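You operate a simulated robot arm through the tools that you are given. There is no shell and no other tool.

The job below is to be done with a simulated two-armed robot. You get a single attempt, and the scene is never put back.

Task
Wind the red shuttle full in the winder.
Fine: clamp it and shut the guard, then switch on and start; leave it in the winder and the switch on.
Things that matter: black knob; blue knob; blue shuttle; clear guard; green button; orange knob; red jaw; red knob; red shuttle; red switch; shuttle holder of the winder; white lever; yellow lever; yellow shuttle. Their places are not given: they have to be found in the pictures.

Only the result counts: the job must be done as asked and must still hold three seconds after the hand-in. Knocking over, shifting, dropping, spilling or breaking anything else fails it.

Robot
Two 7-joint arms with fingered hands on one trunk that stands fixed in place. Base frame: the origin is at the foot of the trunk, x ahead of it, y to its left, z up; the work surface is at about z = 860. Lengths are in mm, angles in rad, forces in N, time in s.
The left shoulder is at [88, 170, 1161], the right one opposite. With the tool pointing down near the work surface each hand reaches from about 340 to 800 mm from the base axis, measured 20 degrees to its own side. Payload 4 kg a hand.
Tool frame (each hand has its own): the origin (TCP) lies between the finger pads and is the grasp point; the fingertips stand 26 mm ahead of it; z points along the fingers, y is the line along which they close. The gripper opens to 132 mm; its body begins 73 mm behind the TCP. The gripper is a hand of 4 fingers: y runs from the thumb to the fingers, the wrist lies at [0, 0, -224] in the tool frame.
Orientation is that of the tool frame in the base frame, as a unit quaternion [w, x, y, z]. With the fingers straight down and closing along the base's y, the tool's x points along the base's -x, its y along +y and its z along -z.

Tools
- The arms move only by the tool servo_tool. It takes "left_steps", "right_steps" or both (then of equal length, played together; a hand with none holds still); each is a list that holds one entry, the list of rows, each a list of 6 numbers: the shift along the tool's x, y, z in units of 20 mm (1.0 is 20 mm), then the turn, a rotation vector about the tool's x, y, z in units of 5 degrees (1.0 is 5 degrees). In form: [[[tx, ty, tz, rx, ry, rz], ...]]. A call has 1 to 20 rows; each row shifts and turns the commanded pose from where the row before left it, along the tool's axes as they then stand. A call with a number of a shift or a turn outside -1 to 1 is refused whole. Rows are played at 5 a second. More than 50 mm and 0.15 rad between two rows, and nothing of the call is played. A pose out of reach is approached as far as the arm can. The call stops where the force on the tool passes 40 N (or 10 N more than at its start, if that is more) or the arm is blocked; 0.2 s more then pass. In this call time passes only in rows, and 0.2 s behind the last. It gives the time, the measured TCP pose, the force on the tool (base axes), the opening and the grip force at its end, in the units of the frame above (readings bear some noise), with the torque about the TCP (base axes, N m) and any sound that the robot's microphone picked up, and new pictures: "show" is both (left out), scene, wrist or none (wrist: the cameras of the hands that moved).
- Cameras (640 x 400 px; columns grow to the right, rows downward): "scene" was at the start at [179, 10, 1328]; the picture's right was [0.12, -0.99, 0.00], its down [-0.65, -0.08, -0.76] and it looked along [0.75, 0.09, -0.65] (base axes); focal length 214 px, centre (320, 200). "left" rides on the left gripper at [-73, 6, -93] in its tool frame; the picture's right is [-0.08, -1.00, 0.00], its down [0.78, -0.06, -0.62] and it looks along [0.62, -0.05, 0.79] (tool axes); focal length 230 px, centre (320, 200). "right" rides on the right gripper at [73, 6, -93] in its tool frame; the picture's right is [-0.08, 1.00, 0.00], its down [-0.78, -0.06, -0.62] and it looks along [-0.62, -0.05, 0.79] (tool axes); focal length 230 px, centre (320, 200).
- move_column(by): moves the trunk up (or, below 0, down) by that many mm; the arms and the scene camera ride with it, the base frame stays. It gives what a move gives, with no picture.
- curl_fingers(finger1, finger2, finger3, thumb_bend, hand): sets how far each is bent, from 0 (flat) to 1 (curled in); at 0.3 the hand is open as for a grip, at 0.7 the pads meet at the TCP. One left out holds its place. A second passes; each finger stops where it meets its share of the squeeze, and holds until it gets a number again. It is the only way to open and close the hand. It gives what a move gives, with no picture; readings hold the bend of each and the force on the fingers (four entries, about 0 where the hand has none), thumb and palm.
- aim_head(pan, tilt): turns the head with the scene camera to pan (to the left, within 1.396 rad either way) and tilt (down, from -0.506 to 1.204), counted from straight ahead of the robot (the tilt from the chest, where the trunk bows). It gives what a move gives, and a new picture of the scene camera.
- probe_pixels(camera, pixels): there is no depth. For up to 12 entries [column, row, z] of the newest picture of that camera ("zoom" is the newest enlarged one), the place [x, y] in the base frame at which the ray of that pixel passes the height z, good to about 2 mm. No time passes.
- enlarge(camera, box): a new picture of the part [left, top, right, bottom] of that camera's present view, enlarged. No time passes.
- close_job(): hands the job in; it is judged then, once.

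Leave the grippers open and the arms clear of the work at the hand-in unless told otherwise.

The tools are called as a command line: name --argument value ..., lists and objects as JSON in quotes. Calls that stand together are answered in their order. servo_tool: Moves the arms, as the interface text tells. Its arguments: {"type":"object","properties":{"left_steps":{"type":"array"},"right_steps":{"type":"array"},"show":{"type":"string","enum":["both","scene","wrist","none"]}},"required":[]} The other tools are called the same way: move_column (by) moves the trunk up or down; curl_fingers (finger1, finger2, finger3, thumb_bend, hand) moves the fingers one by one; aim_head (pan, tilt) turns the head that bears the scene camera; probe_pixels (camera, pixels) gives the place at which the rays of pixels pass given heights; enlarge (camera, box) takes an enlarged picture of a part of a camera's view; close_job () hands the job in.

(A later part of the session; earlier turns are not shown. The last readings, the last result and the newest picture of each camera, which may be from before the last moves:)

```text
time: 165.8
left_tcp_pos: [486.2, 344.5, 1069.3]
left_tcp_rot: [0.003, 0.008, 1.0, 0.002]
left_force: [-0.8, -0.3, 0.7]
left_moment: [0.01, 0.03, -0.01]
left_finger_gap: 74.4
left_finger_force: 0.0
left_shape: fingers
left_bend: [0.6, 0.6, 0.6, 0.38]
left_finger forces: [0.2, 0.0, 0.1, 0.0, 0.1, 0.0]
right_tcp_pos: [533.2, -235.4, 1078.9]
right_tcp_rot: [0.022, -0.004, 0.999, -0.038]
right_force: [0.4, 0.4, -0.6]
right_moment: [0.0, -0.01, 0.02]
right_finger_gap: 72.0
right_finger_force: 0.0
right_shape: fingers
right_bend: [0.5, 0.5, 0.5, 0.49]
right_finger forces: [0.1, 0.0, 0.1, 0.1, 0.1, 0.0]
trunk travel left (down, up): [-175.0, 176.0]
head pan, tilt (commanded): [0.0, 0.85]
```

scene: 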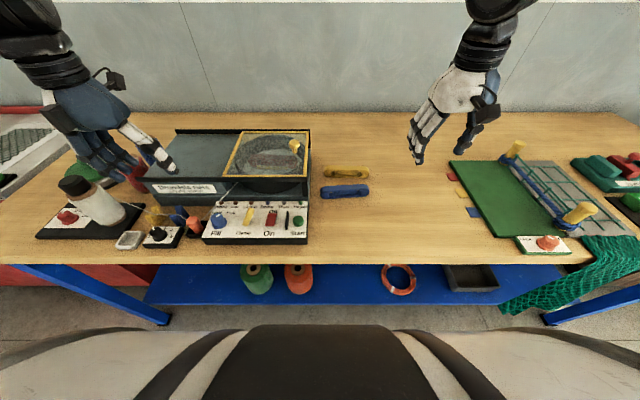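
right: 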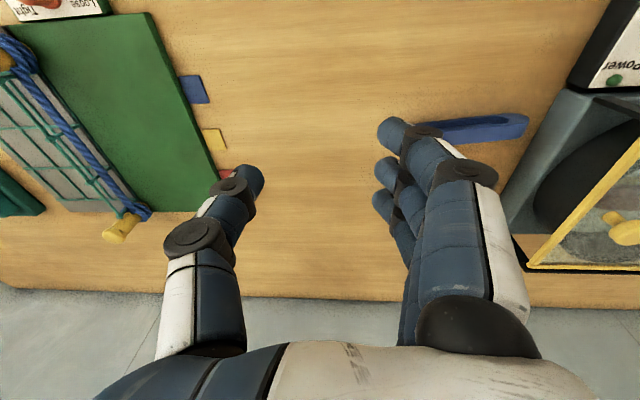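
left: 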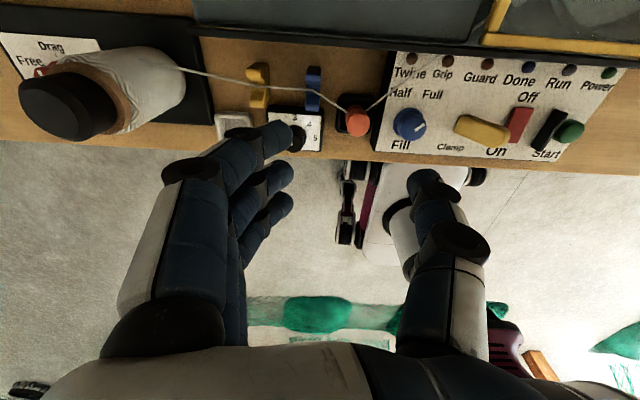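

Guard shut and both hands clear. I zoom in on the switch and button to plan the next press.

enlarge --camera "scene" --box '[200, 190, 320, 250]'

enlarge --camera "scene" --box '[258, 200, 308, 240]'

enlarge --camera "left" --box '[470, 50, 640, 170]'

enlarge --camera "scene" --box '[210, 120, 320, 200]'

```text
5.33 times, centred on (260, 220) of scene
```

zoom: 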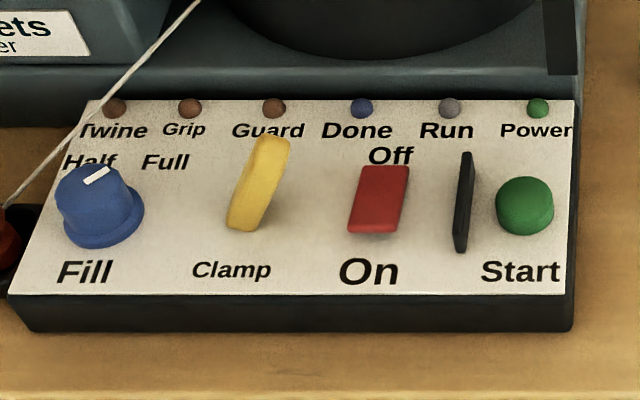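

```text
10.00 times, centred on (283, 220) of scene
```

zoom: 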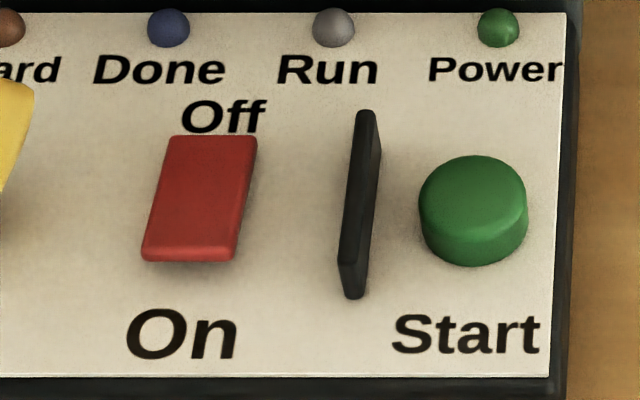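

```text
3.33 times, centred on (555, 110) of left
```

zoom: 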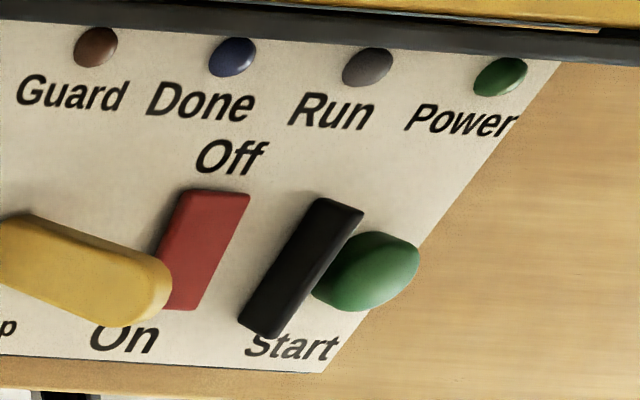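

```text
5.00 times, centred on (265, 160) of scene
```

zoom: 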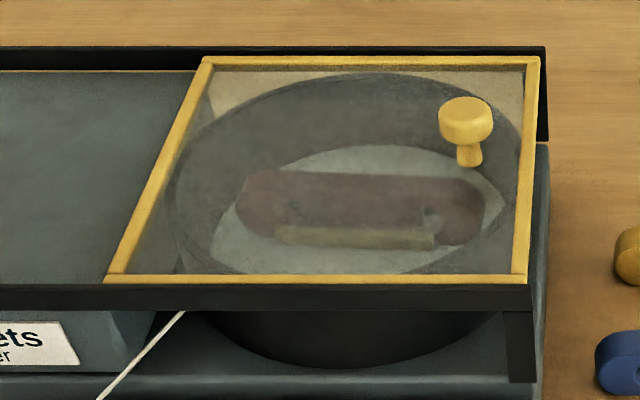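

The switch is a rocker with its "On" end (nearer the robot) raised, so I must press that end down. I probe its ends and the Start button.

probe_pixels --camera "scene" --pixels '[[269.5, 225, 900], [269.5, 225, 905], [269.5, 225, 895], [272.3, 213.7, 890], [272.3, 213.7, 895], [302.5, 218, 905], [302.5, 218, 900], [319.5, 219, 905], [318, 219, 900], [290, 210, 910], [289, 229, 890]]'

probe_pixels --camera "left" --pixels '[[511, 138, 900], [511, 138, 905], [530, 107, 890], [566, 132, 905], [566, 132, 900], [546, 116, 910], [530, 148, 905]]'

```text
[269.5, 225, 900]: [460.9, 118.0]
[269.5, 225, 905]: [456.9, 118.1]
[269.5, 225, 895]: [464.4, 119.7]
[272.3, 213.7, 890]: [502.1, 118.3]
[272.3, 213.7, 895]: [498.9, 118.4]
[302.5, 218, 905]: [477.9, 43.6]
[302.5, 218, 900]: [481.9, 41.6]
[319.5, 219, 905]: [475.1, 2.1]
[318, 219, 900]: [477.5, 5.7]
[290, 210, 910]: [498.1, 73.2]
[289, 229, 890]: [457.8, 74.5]
```

```text
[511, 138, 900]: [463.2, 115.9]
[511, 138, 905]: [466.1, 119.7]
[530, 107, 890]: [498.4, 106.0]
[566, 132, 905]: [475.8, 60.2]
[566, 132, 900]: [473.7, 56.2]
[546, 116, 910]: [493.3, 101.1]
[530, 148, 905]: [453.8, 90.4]
```

Probed: rocker front end x ≈ 462, back end x ≈ 500, y ≈ 118. In the natural yaw the knuckles could bump the clamp lever, so I turn the right hand 90° again and make a slim poker: middle finger and thumb together, outer fingers curled away.

servo_tool --right_steps '[[[0, 0, 0, -0.06, -0.016, -0.994], [0, 0, 0, -0.06, -0.016, -0.994], [0, 0, 0, -0.06, -0.016, -0.994], [0, 0, 0, -0.06, -0.016, -0.994], [0, 0, 0, -0.06, -0.016, -0.994], [0, 0, 0, -0.06, -0.016, -0.994], [0, 0, 0, -0.06, -0.016, -0.994], [0, 0, 0, -0.06, -0.016, -0.994], [0, 0, 0, -0.06, -0.016, -0.994], [0, 0, 0, -0.06, -0.016, -0.994], [0, 0, 0, -0.06, -0.016, -0.994], [0, 0, 0, -0.06, -0.016, -0.994], [0, 0, 0, -0.06, -0.016, -0.994], [0, 0, 0, -0.06, -0.016, -0.994], [0, 0, 0, -0.06, -0.016, -0.994], [0, 0, 0, -0.06, -0.016, -0.994], [0, 0, 0, -0.06, -0.016, -0.994], [0, 0, 0, -0.06, -0.016, -0.994]]]' --show "none"

curl_fingers --hand "right" --finger1 0.95 --finger2 0.69 --finger3 0.95 --thumb_bend 0.69

enlarge --camera "right" --box '[0, 0, 640, 400]'

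enlarge --camera "scene" --box '[390, 60, 540, 200]'

```text
time: 169.6
left_tcp_pos: [487.2, 344.8, 1069.0]
left_tcp_rot: [0.003, 0.008, 1.0, 0.002]
left_force: [0.2, -0.3, -0.3]
left_moment: [-0.01, -0.01, 0.03]
left_finger_gap: 74.2
left_finger_force: 0.0
left_shape: fingers
left_bend: [0.6, 0.6, 0.6, 0.38]
left_finger forces: [0.1, 0.0, 0.0, 0.0, 0.0, 0.0]
right_tcp_pos: [531.8, -234.7, 1080.1]
right_tcp_rot: [-0.001, 0.708, -0.706, 0.0]
right_force: [-0.3, -0.3, -0.4]
right_moment: [-0.01, 0.02, -0.02]
right_finger_gap: 71.8
right_finger_force: 0.0
right_shape: fingers
right_bend: [0.5, 0.5, 0.5, 0.49]
right_finger forces: [0.1, 0.0, 0.0, 0.0, 0.0, 0.0]
trunk travel left (down, up): [-175.0, 176.0]
head pan, tilt (commanded): [0.0, 0.85]
```

```text
time: 170.6
left_tcp_pos: [486.4, 344.5, 1069.9]
left_tcp_rot: [0.003, 0.008, 1.0, 0.003]
left_force: [0.8, 0.0, 1.2]
left_moment: [-0.01, 0.0, -0.01]
left_finger_gap: 74.3
left_finger_force: 0.0
left_shape: fingers
left_bend: [0.6, 0.6, 0.6, 0.38]
left_finger forces: [0.0, 0.1, 0.0, 0.0, 0.0, 0.0]
right_tcp_pos: [531.9, -236.5, 1079.8]
right_tcp_rot: [-0.001, 0.708, -0.706, 0.001]
right_force: [0.6, -0.3, -0.2]
right_moment: [-0.01, 0.02, -0.03]
right_finger_gap: 31.2
right_finger_force: 0.1
right_shape: fingers
right_bend: [0.95, 0.69, 0.95, 0.69]
right_finger forces: [0.0, 0.0, 0.1, 0.0, 0.0, 0.0]
trunk travel left (down, up): [-175.0, 176.0]
head pan, tilt (commanded): [0.0, 0.85]
```

```text
1.00 times, centred on (320, 200) of right (not enlarged: the box is as wide or as high as the picture)
```

zoom: 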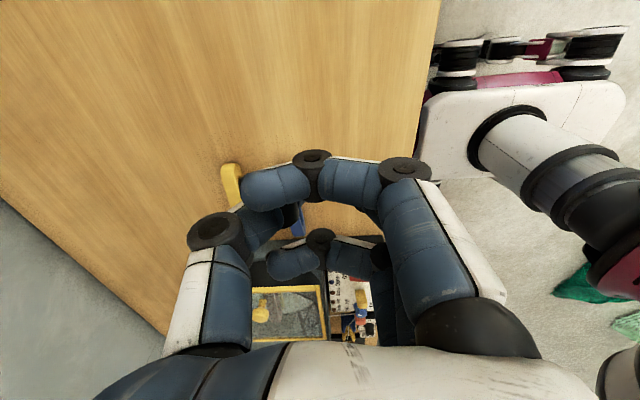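

```text
2.86 times, centred on (465, 130) of scene
```

zoom: 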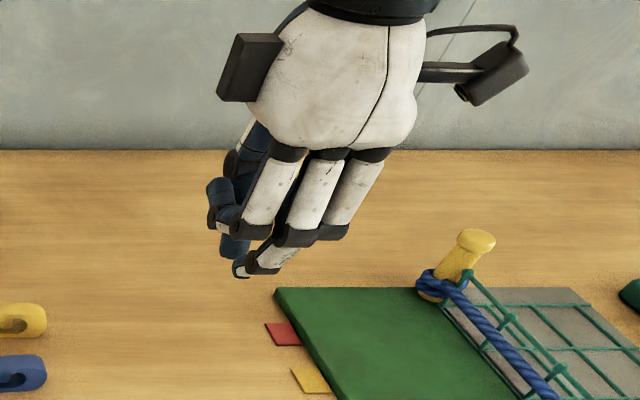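

The slim poker is formed and the hand is square. I bring it over the rocker's front end at about (459, 118, 1040).

servo_tool --right_steps '[[[-0.983, 0.203, 0, 0, 0, 0], [-0.983, 0.203, 0, 0, 0, 0], [-0.983, 0.203, 0, 0, 0, 0], [-0.983, 0.203, 0, 0, 0, 0], [-0.983, 0.203, 0, 0, 0, 0], [-0.983, 0.203, 0, 0, 0, 0], [-0.983, 0.203, 0, 0, 0, 0], [-0.983, 0.203, 0, 0, 0, 0], [-0.983, 0.203, 0, 0, 0, 0], [-0.983, 0.203, 0, 0, 0, 0], [-0.983, 0.203, 0.2, 0, 0, 0], [-0.983, 0.203, 0.2, 0, 0, 0], [-0.983, 0.203, 0.2, 0, 0, 0], [-0.983, 0.203, 0.2, 0, 0, 0], [-0.983, 0.203, 0.2, 0, 0, 0], [-0.983, 0.203, 0.2, 0, 0, 0], [-0.983, 0.203, 0.4, 0, 0, 0], [-0.983, 0.203, 0.5, 0, 0, 0]]]'

enlarge --camera "scene" --box '[200, 130, 340, 240]'

enlarge --camera "left" --box '[380, 20, 640, 200]'

```text
time: 174.4
left_tcp_pos: [487.0, 346.8, 1069.3]
left_tcp_rot: [0.001, 0.009, 1.0, 0.003]
left_force: [-1.1, -0.3, -0.1]
left_moment: [-0.03, 0.04, -0.03]
left_finger_gap: 74.3
left_finger_force: 0.0
left_shape: fingers
left_bend: [0.6, 0.6, 0.6, 0.38]
left_finger forces: [0.1, 0.0, 0.0, 0.1, 0.0, 0.1]
right_tcp_pos: [458.8, 119.1, 1039.1]
right_tcp_rot: [-0.002, 0.707, -0.707, 0.0]
right_force: [0.4, 0.5, -0.4]
right_moment: [0.02, -0.02, 0.01]
right_finger_gap: 31.1
right_finger_force: 0.2
right_shape: fingers
right_bend: [0.95, 0.69, 0.95, 0.69]
right_finger forces: [0.0, 0.1, 0.0, 0.0, 0.1, 0.1]
trunk travel left (down, up): [-175.0, 176.0]
head pan, tilt (commanded): [0.0, 0.85]
```

scene: 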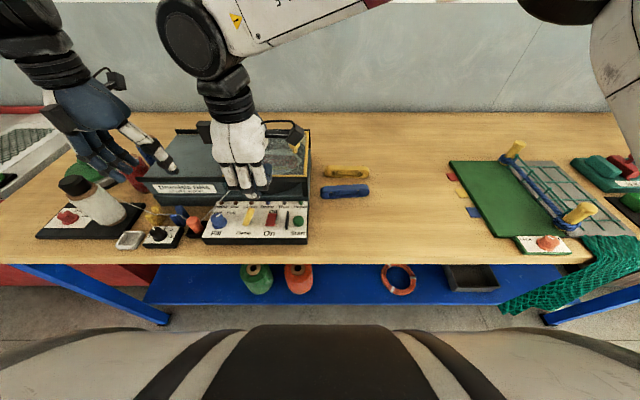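
right: 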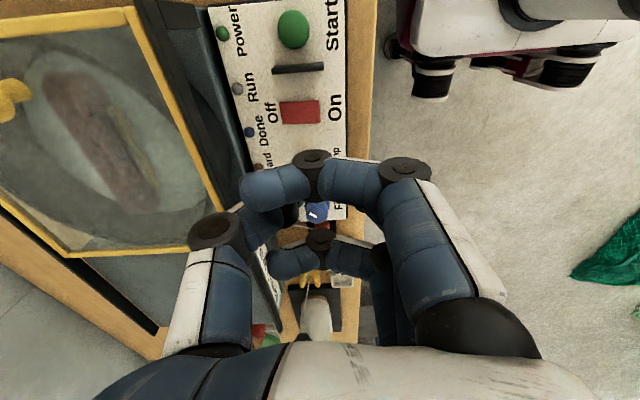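

```text
3.64 times, centred on (270, 185) of scene
```

zoom: 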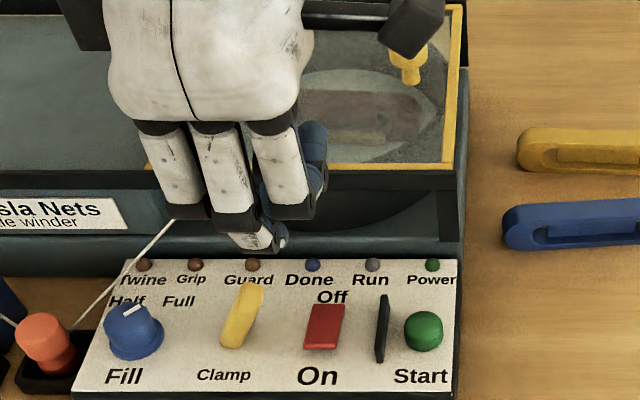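

```text
2.22 times, centred on (510, 110) of left
```

zoom: 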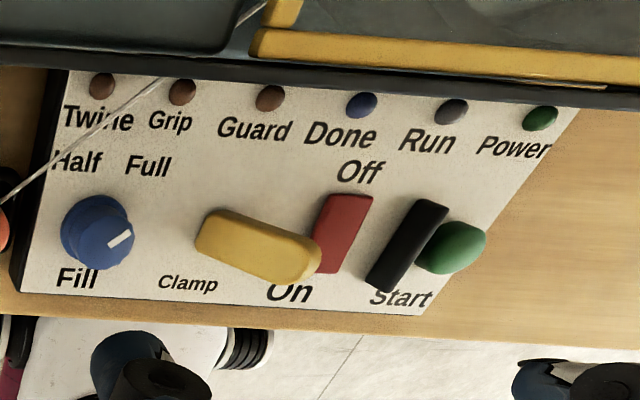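

Before lowering I check where the clamp lever's top now stands, to be sure the curled outer finger at y ≈ 144–153 clears it.

probe_pixels --camera "scene" --pixels '[[249.4, 209.5, 942], [249.4, 209.5, 935], [254, 209.5, 940], [244, 212, 940]]'

probe_pixels --camera "left" --pixels '[[506, 137, 942], [506, 137, 935], [510, 130, 940], [500, 142, 940]]'

```text
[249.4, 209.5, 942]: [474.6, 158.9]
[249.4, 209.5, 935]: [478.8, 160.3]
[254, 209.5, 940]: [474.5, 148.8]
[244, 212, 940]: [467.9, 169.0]
```

```text
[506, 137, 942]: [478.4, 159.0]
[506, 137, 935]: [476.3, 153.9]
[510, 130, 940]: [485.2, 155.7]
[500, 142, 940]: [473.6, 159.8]
```

The lever top is at (475, 158, 940). I shift the poker to y ≈ 112 for clearance and lower to just above the rocker.

servo_tool --right_steps '[[[0.35, 0, 1, 0, 0, 0], [0, 0, 1, 0, 0, 0], [0, 0, 1, 0, 0, 0], [0, 0, 1, 0, 0, 0], [0, 0, 1, 0, 0, 0]]]'

enlarge --camera "scene" --box '[220, 160, 330, 245]'

enlarge --camera "left" --box '[400, 30, 640, 200]'

```text
time: 175.6
left_tcp_pos: [486.2, 344.8, 1069.7]
left_tcp_rot: [0.003, 0.008, 1.0, 0.003]
left_force: [-0.2, -0.9, 0.0]
left_moment: [0.02, 0.0, 0.0]
left_finger_gap: 74.4
left_finger_force: 0.2
left_shape: fingers
left_bend: [0.6, 0.6, 0.6, 0.38]
left_finger forces: [0.0, 0.0, 0.0, 0.1, 0.0, 0.1]
right_tcp_pos: [459.0, 112.0, 935.6]
right_tcp_rot: [0.001, -0.707, 0.707, 0.0]
right_force: [0.1, -0.2, 0.2]
right_moment: [-0.01, -0.01, 0.01]
right_finger_gap: 31.4
right_finger_force: 0.1
right_shape: fingers
right_bend: [0.95, 0.69, 0.95, 0.69]
right_finger forces: [0.0, 0.0, 0.0, 0.0, 0.0, 0.1]
trunk travel left (down, up): [-175.0, 176.0]
head pan, tilt (commanded): [0.0, 0.85]
```

scene: 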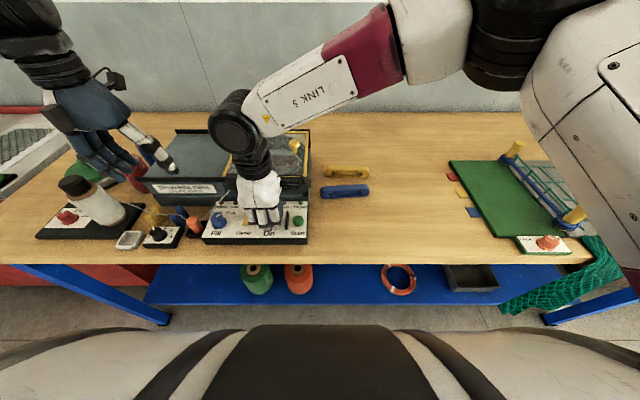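
right: 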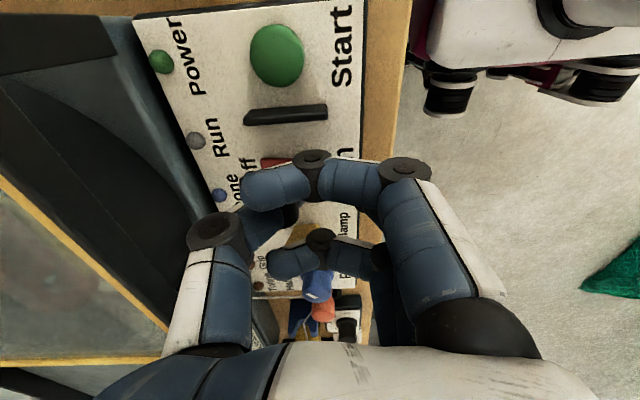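

```text
4.71 times, centred on (275, 202) of scene
```

zoom: 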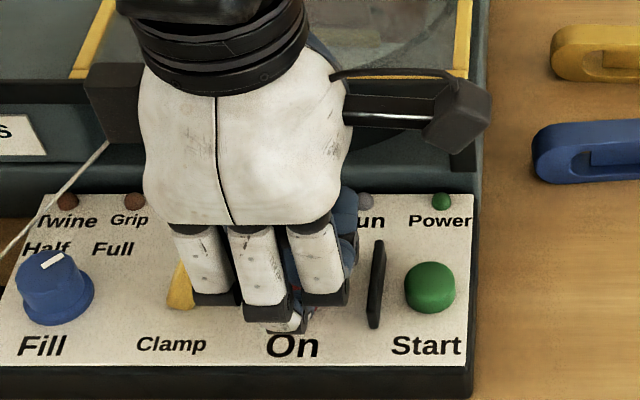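

```text
2.35 times, centred on (520, 115) of left
```

zoom: 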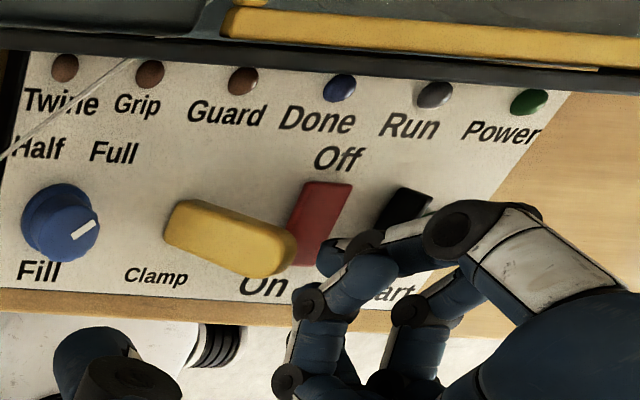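

Clear of the lever. I lower in small steps onto the "On" end.

servo_tool --right_steps '[[[0, 0, 0.3, 0, 0, 0], [0, 0, 0.2, 0, 0, 0]]]' --show "none"

servo_tool --right_steps '[[[0, 0, 0.2, 0, 0, 0], [0, 0, 0.1, 0, 0, 0]]]' --show "none"

enlarge --camera "left" --box '[400, 30, 640, 200]'

```text
time: 176.2
left_tcp_pos: [487.2, 345.9, 1071.2]
left_tcp_rot: [0.002, 0.008, 1.0, 0.003]
left_force: [0.2, 0.1, 0.3]
left_moment: [-0.02, 0.02, -0.02]
left_finger_gap: 74.2
left_finger_force: 0.0
left_shape: fingers
left_bend: [0.6, 0.6, 0.6, 0.38]
left_finger forces: [0.0, 0.0, 0.0, 0.0, 0.0, 0.0]
right_tcp_pos: [458.4, 112.1, 928.0]
right_tcp_rot: [-0.001, 0.707, -0.707, 0.0]
right_force: [0.0, -0.8, 3.5]
right_moment: [-0.05, -0.04, 0.03]
right_finger_gap: 31.0
right_finger_force: 2.6
right_shape: fingers
right_bend: [0.95, 0.69, 0.95, 0.69]
right_finger forces: [0.1, 0.0, 0.0, 0.0, 4.1, 0.0]
trunk travel left (down, up): [-175.0, 176.0]
head pan, tilt (commanded): [0.0, 0.85]
```

```text
time: 176.8
left_tcp_pos: [486.0, 345.2, 1070.5]
left_tcp_rot: [0.004, 0.008, 1.0, 0.003]
left_force: [0.6, -0.3, -0.5]
left_moment: [-0.01, 0.0, 0.0]
left_finger_gap: 74.4
left_finger_force: 0.1
left_shape: fingers
left_bend: [0.6, 0.6, 0.6, 0.38]
left_finger forces: [0.1, 0.0, 0.0, 0.0, 0.1, 0.0]
right_tcp_pos: [459.4, 112.5, 924.0]
right_tcp_rot: [0.004, -0.707, 0.707, 0.0]
right_force: [4.8, -0.5, 27.1]
right_moment: [-0.07, -0.3, 0.03]
right_finger_gap: 29.8
right_finger_force: 13.4
right_shape: fingers
right_bend: [0.95, 0.69, 0.95, 0.73]
right_finger forces: [0.0, 0.0, 0.0, 0.0, 26.6, 0.0]
trunk travel left (down, up): [-175.0, 176.0]
head pan, tilt (commanded): [0.0, 0.85]
```

```text
2.35 times, centred on (520, 115) of left
```

zoom: 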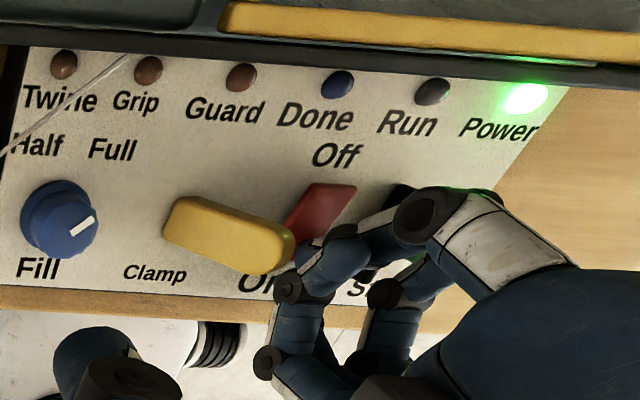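

The Power lamp is lit bright green and no fault lamps show. I lift off and move over the Start button at about (478, 52).

servo_tool --right_steps '[[[0, 0, -0.5, 0, 0, 0], [0, 0, -1, 0, 0, 0], [0, 0, -1, 0, 0, 0], [0, 0, -0.5, 0, 0, 0], [0.75, -0.2, 0, 0, 0, 0], [0.75, -0.2, 0, 0, 0, 0], [0.75, -0.25, 0, 0, 0, 0], [0.75, -0.25, 0, 0, 0, 0]]]'

enlarge --camera "scene" --box '[200, 140, 330, 245]'

enlarge --camera "left" --box '[380, 30, 640, 200]'

```text
time: 178.6
left_tcp_pos: [487.3, 344.9, 1070.1]
left_tcp_rot: [0.003, 0.008, 1.0, 0.003]
left_force: [0.2, -0.1, 0.3]
left_moment: [0.03, 0.0, -0.01]
left_finger_gap: 74.3
left_finger_force: 0.1
left_shape: fingers
left_bend: [0.6, 0.6, 0.6, 0.38]
left_finger forces: [0.1, 0.0, 0.0, 0.0, 0.0, 0.1]
right_tcp_pos: [476.7, 52.2, 982.0]
right_tcp_rot: [-0.001, 0.708, -0.706, 0.0]
right_force: [0.2, 0.5, 0.4]
right_moment: [-0.02, 0.0, -0.01]
right_finger_gap: 31.1
right_finger_force: 0.0
right_shape: fingers
right_bend: [0.95, 0.69, 0.95, 0.69]
right_finger forces: [0.0, 0.0, 0.0, 0.0, 0.0, 0.0]
trunk travel left (down, up): [-175.0, 176.0]
head pan, tilt (commanded): [0.0, 0.85]
```

scene: 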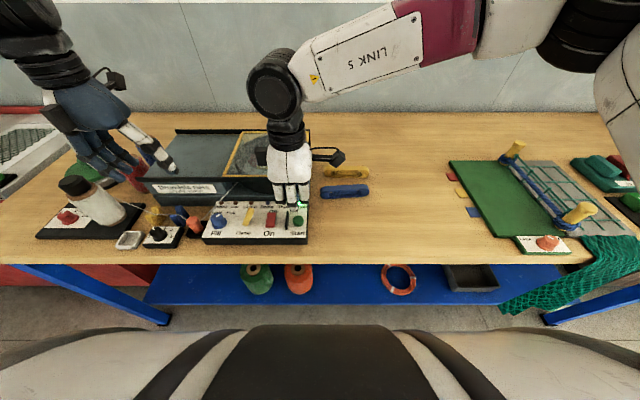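
right: 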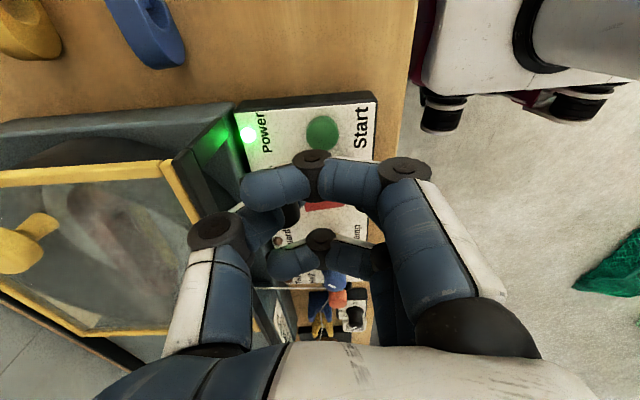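

```text
3.81 times, centred on (265, 192) of scene
```

zoom: 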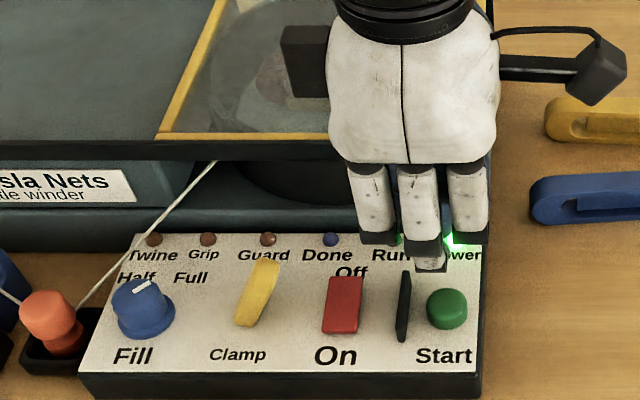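

```text
2.35 times, centred on (510, 115) of left
```

zoom: 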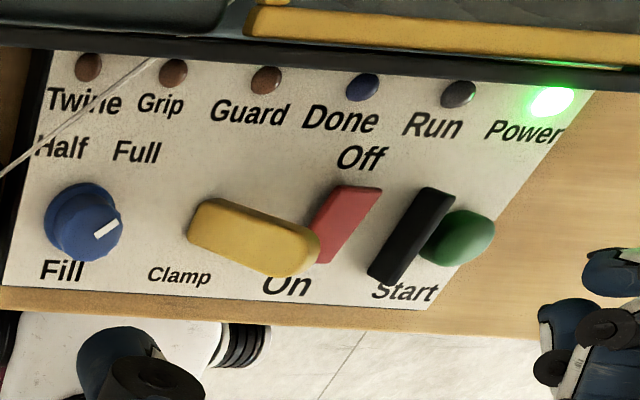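

probe_pixels --camera "right" --pixels '[[322, 132, 900], [322, 132, 905], [322, 132, 895], [305, 132, 900], [338, 132, 900]]'

probe_pixels --camera "scene" --pixels '[[298.3, 217.5, 900], [298.3, 217.5, 905], [287, 211, 900], [286, 226, 895]]'

```text
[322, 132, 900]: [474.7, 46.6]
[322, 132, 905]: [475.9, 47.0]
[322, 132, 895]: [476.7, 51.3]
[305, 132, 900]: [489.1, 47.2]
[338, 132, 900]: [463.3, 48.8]
```

```text
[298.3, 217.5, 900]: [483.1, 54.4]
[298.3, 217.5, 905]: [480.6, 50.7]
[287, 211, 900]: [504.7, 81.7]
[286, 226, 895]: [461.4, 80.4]
```

The button is at about (477, 51). I shift slightly right (y ≈ 49.5), away from the divider, and lower to just above it.

servo_tool --right_steps '[[[0.13, 0, 0.8, 0, 0, 0], [0, 0, 0.8, 0, 0, 0], [0, 0, 0.6, 0, 0, 0]]]'

enlarge --camera "scene" --box '[230, 160, 330, 245]'

enlarge --camera "left" --box '[400, 30, 640, 200]'

```text
time: 179.4
left_tcp_pos: [487.4, 344.6, 1069.8]
left_tcp_rot: [0.002, 0.007, 1.0, 0.002]
left_force: [-0.1, 0.6, -0.5]
left_moment: [0.0, -0.02, 0.01]
left_finger_gap: 74.5
left_finger_force: 0.2
left_shape: fingers
left_bend: [0.6, 0.6, 0.6, 0.38]
left_finger forces: [0.1, 0.1, 0.0, 0.1, 0.1, 0.0]
right_tcp_pos: [475.4, 50.4, 937.1]
right_tcp_rot: [-0.001, 0.708, -0.706, 0.0]
right_force: [-0.3, -0.6, 0.0]
right_moment: [0.04, -0.02, -0.03]
right_finger_gap: 31.1
right_finger_force: 0.1
right_shape: fingers
right_bend: [0.95, 0.69, 0.95, 0.69]
right_finger forces: [0.1, 0.0, 0.1, 0.0, 0.0, 0.1]
trunk travel left (down, up): [-175.0, 176.0]
head pan, tilt (commanded): [0.0, 0.85]
```

scene: 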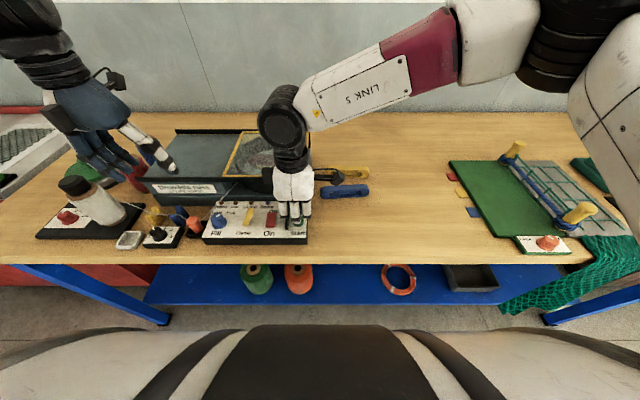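
right: 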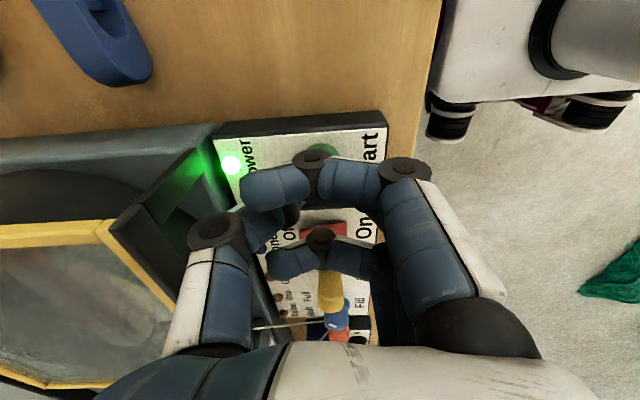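

```text
4.71 times, centred on (280, 202) of scene
```

zoom: 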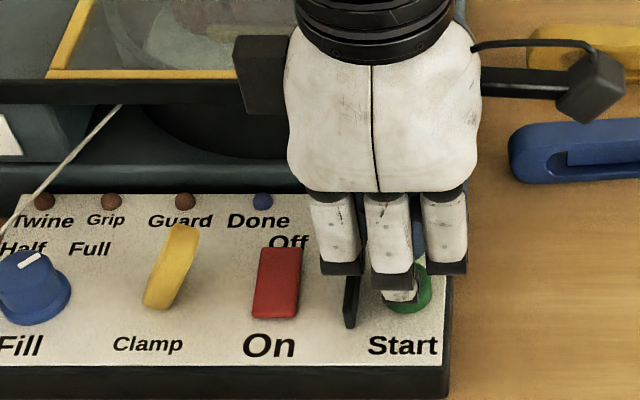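

```text
2.35 times, centred on (520, 115) of left
```

zoom: 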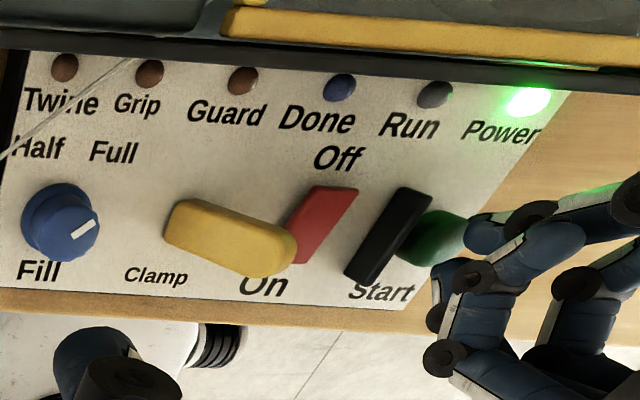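

The poker tip is over the button. I press down in small steps.

servo_tool --right_steps '[[[0, 0, 0.3, 0, 0, 0], [0, 0, 0.2, 0, 0, 0]]]' --show "none"

servo_tool --right_steps '[[[0, 0, 0.2, 0, 0, 0]]]' --show "none"

enlarge --camera "left" --box '[400, 30, 640, 200]'

```text
time: 180.0
left_tcp_pos: [486.0, 345.0, 1070.5]
left_tcp_rot: [0.002, 0.007, 1.0, 0.002]
left_force: [-0.8, -0.4, -0.5]
left_moment: [0.02, 0.02, -0.03]
left_finger_gap: 74.1
left_finger_force: 0.1
left_shape: fingers
left_bend: [0.6, 0.6, 0.6, 0.38]
left_finger forces: [0.0, 0.0, 0.0, 0.0, 0.1, 0.0]
right_tcp_pos: [474.9, 50.5, 925.9]
right_tcp_rot: [-0.001, 0.708, -0.706, 0.0]
right_force: [-0.8, 0.3, 2.7]
right_moment: [0.03, 0.03, 0.04]
right_finger_gap: 31.1
right_finger_force: 0.9
right_shape: fingers
right_bend: [0.95, 0.69, 0.95, 0.69]
right_finger forces: [0.1, 2.5, 0.0, 0.0, 0.0, 0.0]
trunk travel left (down, up): [-175.0, 176.0]
head pan, tilt (commanded): [0.0, 0.85]
heard: click
```

```text
time: 180.4
left_tcp_pos: [486.8, 346.1, 1071.1]
left_tcp_rot: [0.005, 0.008, 1.0, 0.003]
left_force: [-0.6, -0.8, -0.7]
left_moment: [-0.01, 0.05, 0.01]
left_finger_gap: 74.0
left_finger_force: 0.1
left_shape: fingers
left_bend: [0.6, 0.6, 0.6, 0.38]
left_finger forces: [0.1, 0.0, 0.0, 0.0, 0.0, 0.0]
right_tcp_pos: [474.9, 50.8, 924.2]
right_tcp_rot: [-0.003, 0.708, -0.707, 0.0]
right_force: [-2.6, -0.2, 7.9]
right_moment: [0.02, 0.14, 0.01]
right_finger_gap: 31.2
right_finger_force: 5.2
right_shape: fingers
right_bend: [0.95, 0.71, 0.95, 0.69]
right_finger forces: [0.1, 9.3, 0.0, 0.1, 0.0, 0.1]
trunk travel left (down, up): [-175.0, 176.0]
head pan, tilt (commanded): [0.0, 0.85]
```

```text
2.35 times, centred on (520, 115) of left
```

zoom: 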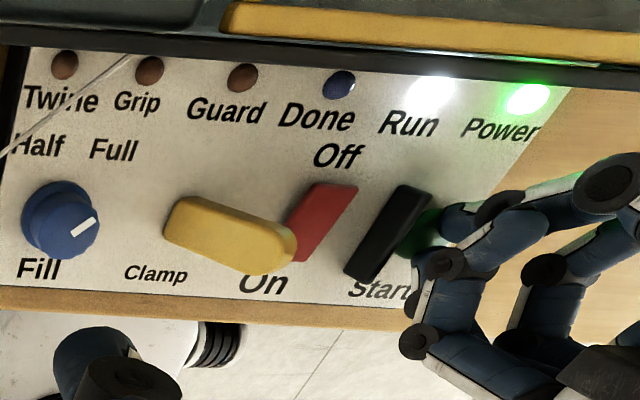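

A click sounded and the Run lamp is lit, so the winder is running. I lift the right hand away and move it off to the right.

servo_tool --right_steps '[[[0, 0, -0.5, 0, 0, 0], [0, 0, -1, 0, 0, 0], [0, 0, -1, 0, 0, 0], [0, 0, -1, 0, 0, 0], [0.5, 0, -1, 0, 0, 0], [1, 0, -1, 0, 0, 0], [1, 0, -0.5, 0, 0, 0], [1, 0, 0, 0, 0, 0], [1, 0, 0, 0, 0, 0], [1, 0, 0, 0, 0, 0], [1, 0, 0, 0, 0, 0], [1, 0, 0, 0, 0, 0], [1, 0, 0, 0, 0, 0]]]'

enlarge --camera "scene" --box '[190, 110, 330, 245]'

```text
time: 183.2
left_tcp_pos: [486.3, 344.5, 1070.3]
left_tcp_rot: [0.003, 0.007, 1.0, 0.003]
left_force: [0.3, 0.7, -0.3]
left_moment: [-0.02, -0.04, 0.01]
left_finger_gap: 74.2
left_finger_force: 0.2
left_shape: fingers
left_bend: [0.6, 0.6, 0.6, 0.38]
left_finger forces: [0.0, 0.0, 0.0, 0.0, 0.1, 0.0]
right_tcp_pos: [474.4, -121.2, 1043.9]
right_tcp_rot: [0.002, -0.707, 0.707, 0.0]
right_force: [-0.6, 0.4, -0.4]
right_moment: [0.04, -0.02, 0.03]
right_finger_gap: 30.9
right_finger_force: 0.2
right_shape: fingers
right_bend: [0.95, 0.69, 0.95, 0.69]
right_finger forces: [0.0, 0.0, 0.0, 0.1, 0.0, 0.0]
trunk travel left (down, up): [-175.0, 176.0]
head pan, tilt (commanded): [0.0, 0.85]
```

scene: 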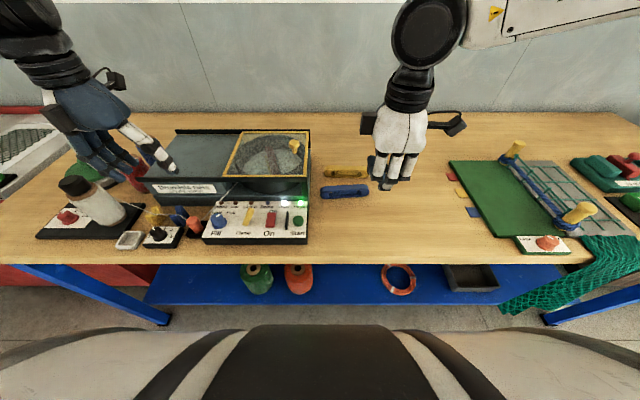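
right: 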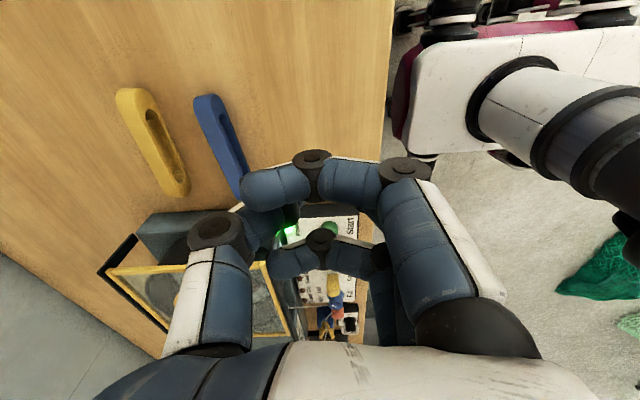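

```text
2.96 times, centred on (260, 178) of scene
```

zoom: 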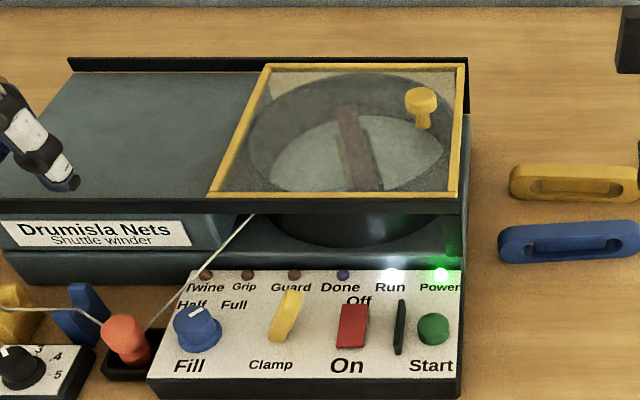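

It's spinning under the shut guard, with Run and Power lit. While it winds I open both hands and raise the arms clear.

servo_tool --right_steps '[[[0.5, 0, -1, 0, 0, 0], [0.5, 0, -1, 0, 0, 0], [0.5, 0, -1, 0, 0, 0], [0.5, 0, -1, 0, 0, 0], [0.5, 0, -0.5, 0, 0, 0]]]' --left_steps '[[[0, 0.5, -1, 0, 0, 0], [0, 0.5, -1, 0, 0, 0], [0, 0.5, -1, 0, 0, 0], [0, 0, -0.5, 0, 0, 0], [0, 0, 0, 0, 0, 0]]]' --show "none"

curl_fingers --hand "right" --finger1 0.3 --finger2 0.3 --finger3 0.3 --thumb_bend 0.3

curl_fingers --hand "left" --finger1 0.3 --finger2 0.3 --finger3 0.3 --thumb_bend 0.3

enlarge --camera "scene" --box '[190, 110, 330, 245]'

```text
time: 184.4
left_tcp_pos: [485.9, 377.0, 1140.0]
left_tcp_rot: [0.003, 0.009, 1.0, 0.003]
left_force: [0.4, -0.4, 0.6]
left_moment: [0.01, 0.03, 0.0]
left_finger_gap: 74.0
left_finger_force: 0.0
left_shape: fingers
left_bend: [0.6, 0.6, 0.6, 0.38]
left_finger forces: [0.1, 0.0, 0.0, 0.0, 0.0, 0.0]
right_tcp_pos: [474.3, -169.8, 1131.9]
right_tcp_rot: [-0.001, 0.707, -0.707, 0.0]
right_force: [-0.2, -0.3, 0.6]
right_moment: [0.0, -0.02, 0.04]
right_finger_gap: 31.4
right_finger_force: 0.0
right_shape: fingers
right_bend: [0.95, 0.69, 0.95, 0.69]
right_finger forces: [0.0, 0.1, 0.0, 0.0, 0.0, 0.1]
trunk travel left (down, up): [-175.0, 176.0]
head pan, tilt (commanded): [0.0, 0.85]
```

```text
time: 185.4
left_tcp_pos: [485.9, 375.1, 1140.4]
left_tcp_rot: [0.003, 0.008, 1.0, 0.003]
left_force: [-0.4, 0.1, 0.2]
left_moment: [0.01, 0.01, 0.0]
left_finger_gap: 74.2
left_finger_force: 0.0
left_shape: fingers
left_bend: [0.6, 0.6, 0.6, 0.38]
left_finger forces: [0.0, 0.1, 0.1, 0.1, 0.0, 0.1]
right_tcp_pos: [475.9, -171.4, 1133.0]
right_tcp_rot: [-0.001, 0.708, -0.706, 0.0]
right_force: [0.4, 0.2, 0.4]
right_moment: [0.0, 0.0, 0.02]
right_finger_gap: 135.6
right_finger_force: 0.0
right_shape: fingers
right_bend: [0.3, 0.3, 0.3, 0.3]
right_finger forces: [0.1, 0.1, 0.2, 0.1, 0.0, 0.0]
trunk travel left (down, up): [-175.0, 176.0]
head pan, tilt (commanded): [0.0, 0.85]
```

```text
time: 186.4
left_tcp_pos: [486.6, 376.3, 1139.8]
left_tcp_rot: [0.003, 0.008, 1.0, 0.002]
left_force: [0.3, -0.2, 0.2]
left_moment: [0.01, 0.03, 0.01]
left_finger_gap: 135.7
left_finger_force: 0.1
left_shape: fingers
left_bend: [0.3, 0.3, 0.3, 0.3]
left_finger forces: [0.0, 0.0, 0.0, 0.0, 0.0, 0.0]
right_tcp_pos: [474.3, -171.5, 1133.4]
right_tcp_rot: [-0.001, 0.708, -0.707, 0.0]
right_force: [0.7, -0.3, -0.4]
right_moment: [-0.01, -0.02, 0.01]
right_finger_gap: 135.7
right_finger_force: 0.2
right_shape: fingers
right_bend: [0.3, 0.3, 0.3, 0.3]
right_finger forces: [0.0, 0.0, 0.0, 0.0, 0.0, 0.1]
trunk travel left (down, up): [-175.0, 176.0]
head pan, tilt (commanded): [0.0, 0.85]
```

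```text
2.96 times, centred on (260, 178) of scene
```

zoom: 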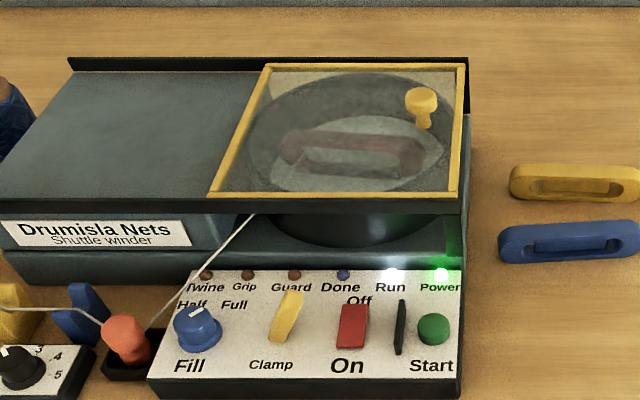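

Still running, with both hands open and clear. I let time pass (20 idle rows, 4 s) and check the lamps.

servo_tool --right_steps '[[[0, 0, 0, 0, 0, 0], [0, 0, 0, 0, 0, 0], [0, 0, 0, 0, 0, 0], [0, 0, 0, 0, 0, 0], [0, 0, 0, 0, 0, 0], [0, 0, 0, 0, 0, 0], [0, 0, 0, 0, 0, 0], [0, 0, 0, 0, 0, 0], [0, 0, 0, 0, 0, 0], [0, 0, 0, 0, 0, 0], [0, 0, 0, 0, 0, 0], [0, 0, 0, 0, 0, 0], [0, 0, 0, 0, 0, 0], [0, 0, 0, 0, 0, 0], [0, 0, 0, 0, 0, 0], [0, 0, 0, 0, 0, 0], [0, 0, 0, 0, 0, 0], [0, 0, 0, 0, 0, 0], [0, 0, 0, 0, 0, 0], [0, 0, 0, 0, 0, 0]]]' --show "scene"

enlarge --camera "scene" --box '[190, 110, 330, 245]'

```text
time: 190.6
left_tcp_pos: [486.9, 375.5, 1140.1]
left_tcp_rot: [0.002, 0.008, 1.0, 0.003]
left_force: [-0.3, -0.3, 0.0]
left_moment: [0.0, -0.02, -0.02]
left_finger_gap: 135.5
left_finger_force: 0.0
left_shape: fingers
left_bend: [0.3, 0.3, 0.3, 0.3]
left_finger forces: [0.0, 0.0, 0.0, 0.0, 0.0, 0.0]
right_tcp_pos: [475.3, -171.8, 1133.9]
right_tcp_rot: [-0.002, 0.708, -0.707, -0.001]
right_force: [0.2, -0.4, -0.4]
right_moment: [0.0, 0.01, 0.0]
right_finger_gap: 135.7
right_finger_force: 0.0
right_shape: fingers
right_bend: [0.3, 0.3, 0.3, 0.3]
right_finger forces: [0.1, 0.1, 0.1, 0.1, 0.0, 0.0]
trunk travel left (down, up): [-175.0, 176.0]
head pan, tilt (commanded): [0.0, 0.85]
```

scene: 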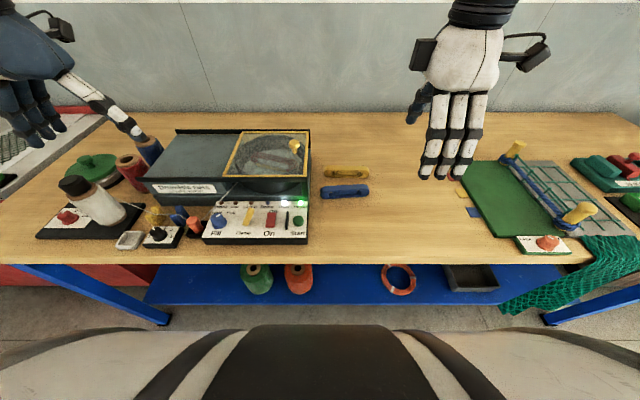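

```text
2.96 times, centred on (260, 178) of scene
```

zoom: 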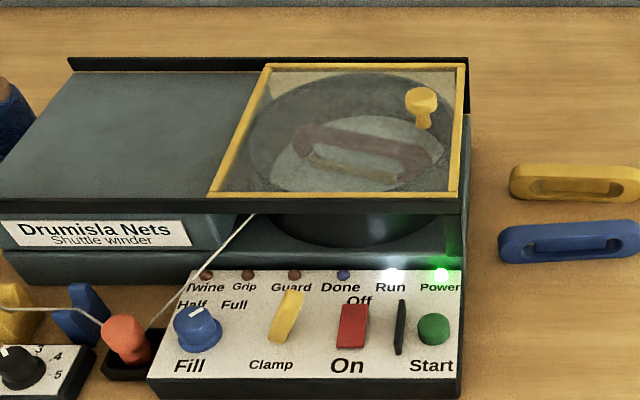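

Run is still lit and Done is dark. I keep waiting and watch the lamps.

servo_tool --right_steps '[[[0, 0, 0, 0, 0, 0], [0, 0, 0, 0, 0, 0], [0, 0, 0, 0, 0, 0], [0, 0, 0, 0, 0, 0], [0, 0, 0, 0, 0, 0], [0, 0, 0, 0, 0, 0], [0, 0, 0, 0, 0, 0], [0, 0, 0, 0, 0, 0], [0, 0, 0, 0, 0, 0], [0, 0, 0, 0, 0, 0], [0, 0, 0, 0, 0, 0], [0, 0, 0, 0, 0, 0], [0, 0, 0, 0, 0, 0], [0, 0, 0, 0, 0, 0], [0, 0, 0, 0, 0, 0], [0, 0, 0, 0, 0, 0], [0, 0, 0, 0, 0, 0], [0, 0, 0, 0, 0, 0], [0, 0, 0, 0, 0, 0], [0, 0, 0, 0, 0, 0]]]' --show "scene"

enlarge --camera "scene" --box '[190, 110, 330, 245]'

enlarge --camera "scene" --box '[30, 170, 230, 270]'

```text
time: 194.8
left_tcp_pos: [487.1, 375.8, 1140.6]
left_tcp_rot: [0.003, 0.008, 1.0, 0.002]
left_force: [-0.1, 0.0, 0.0]
left_moment: [0.02, 0.01, 0.01]
left_finger_gap: 135.5
left_finger_force: 0.0
left_shape: fingers
left_bend: [0.3, 0.3, 0.3, 0.3]
left_finger forces: [0.0, 0.1, 0.0, 0.1, 0.1, 0.0]
right_tcp_pos: [475.5, -170.5, 1133.7]
right_tcp_rot: [-0.001, 0.707, -0.707, 0.001]
right_force: [0.4, 0.7, 0.0]
right_moment: [0.05, 0.0, 0.02]
right_finger_gap: 135.6
right_finger_force: 0.1
right_shape: fingers
right_bend: [0.3, 0.3, 0.3, 0.3]
right_finger forces: [0.0, 0.0, 0.0, 0.0, 0.1, 0.0]
trunk travel left (down, up): [-175.0, 176.0]
head pan, tilt (commanded): [0.0, 0.85]
```

scene: 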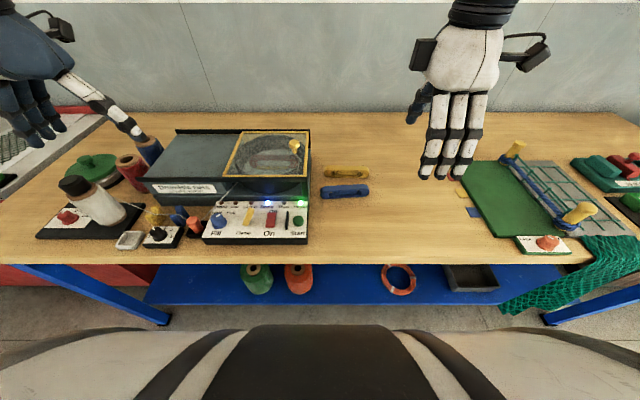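

```text
2.96 times, centred on (260, 178) of scene
```

zoom: 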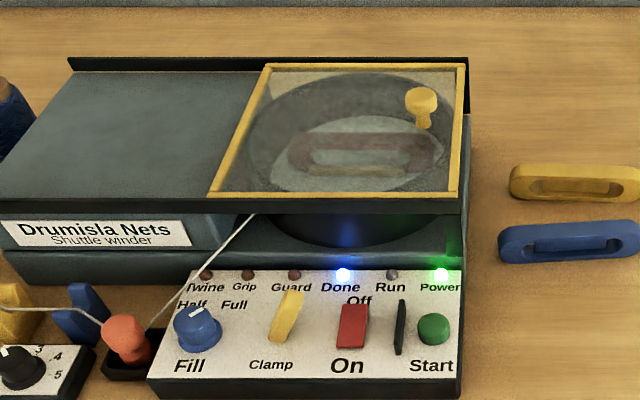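

```text
3.20 times, centred on (130, 220) of scene
```

zoom: 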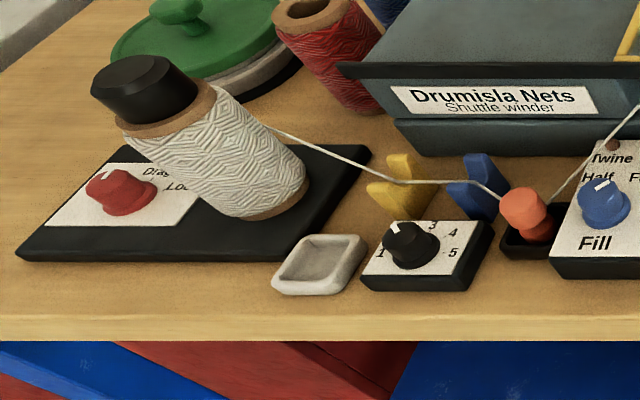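

The Done lamp is lit blue, Run is off and Power stays on. I look at the shuttle through the guard to confirm the winding.

enlarge --camera "scene" --box '[230, 125, 315, 185]'

enlarge --camera "scene" --box '[200, 195, 315, 250]'

enlarge --camera "right" --box '[160, 180, 420, 360]'

enlarge --camera "left" --box '[380, 0, 640, 160]'

```text
6.67 times, centred on (272, 155) of scene
```

zoom: 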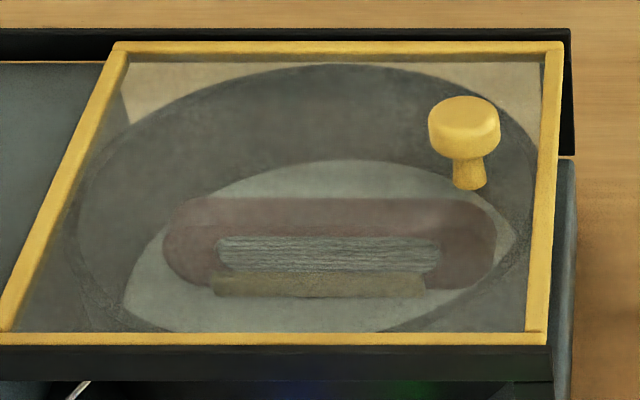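

```text
5.57 times, centred on (258, 222) of scene
```

zoom: 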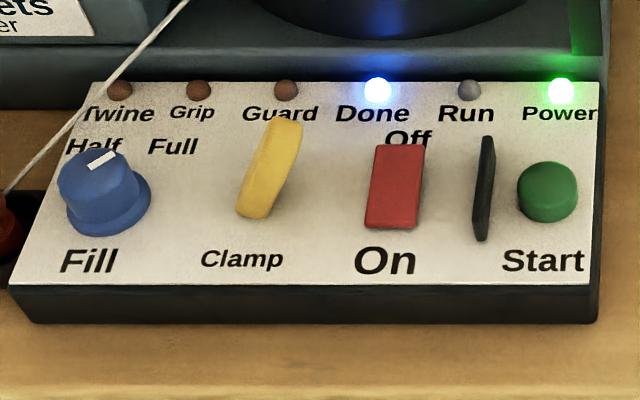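

```text
2.22 times, centred on (290, 270) of right
```

zoom: 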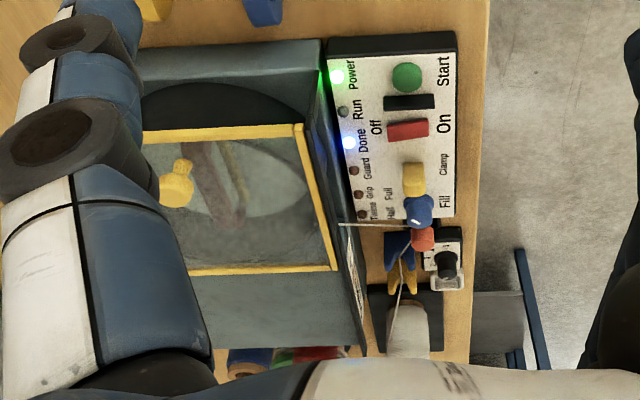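

```text
2.46 times, centred on (510, 80) of left
```

zoom: 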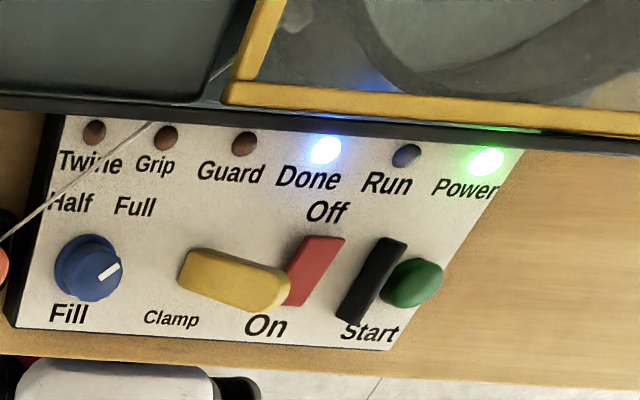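

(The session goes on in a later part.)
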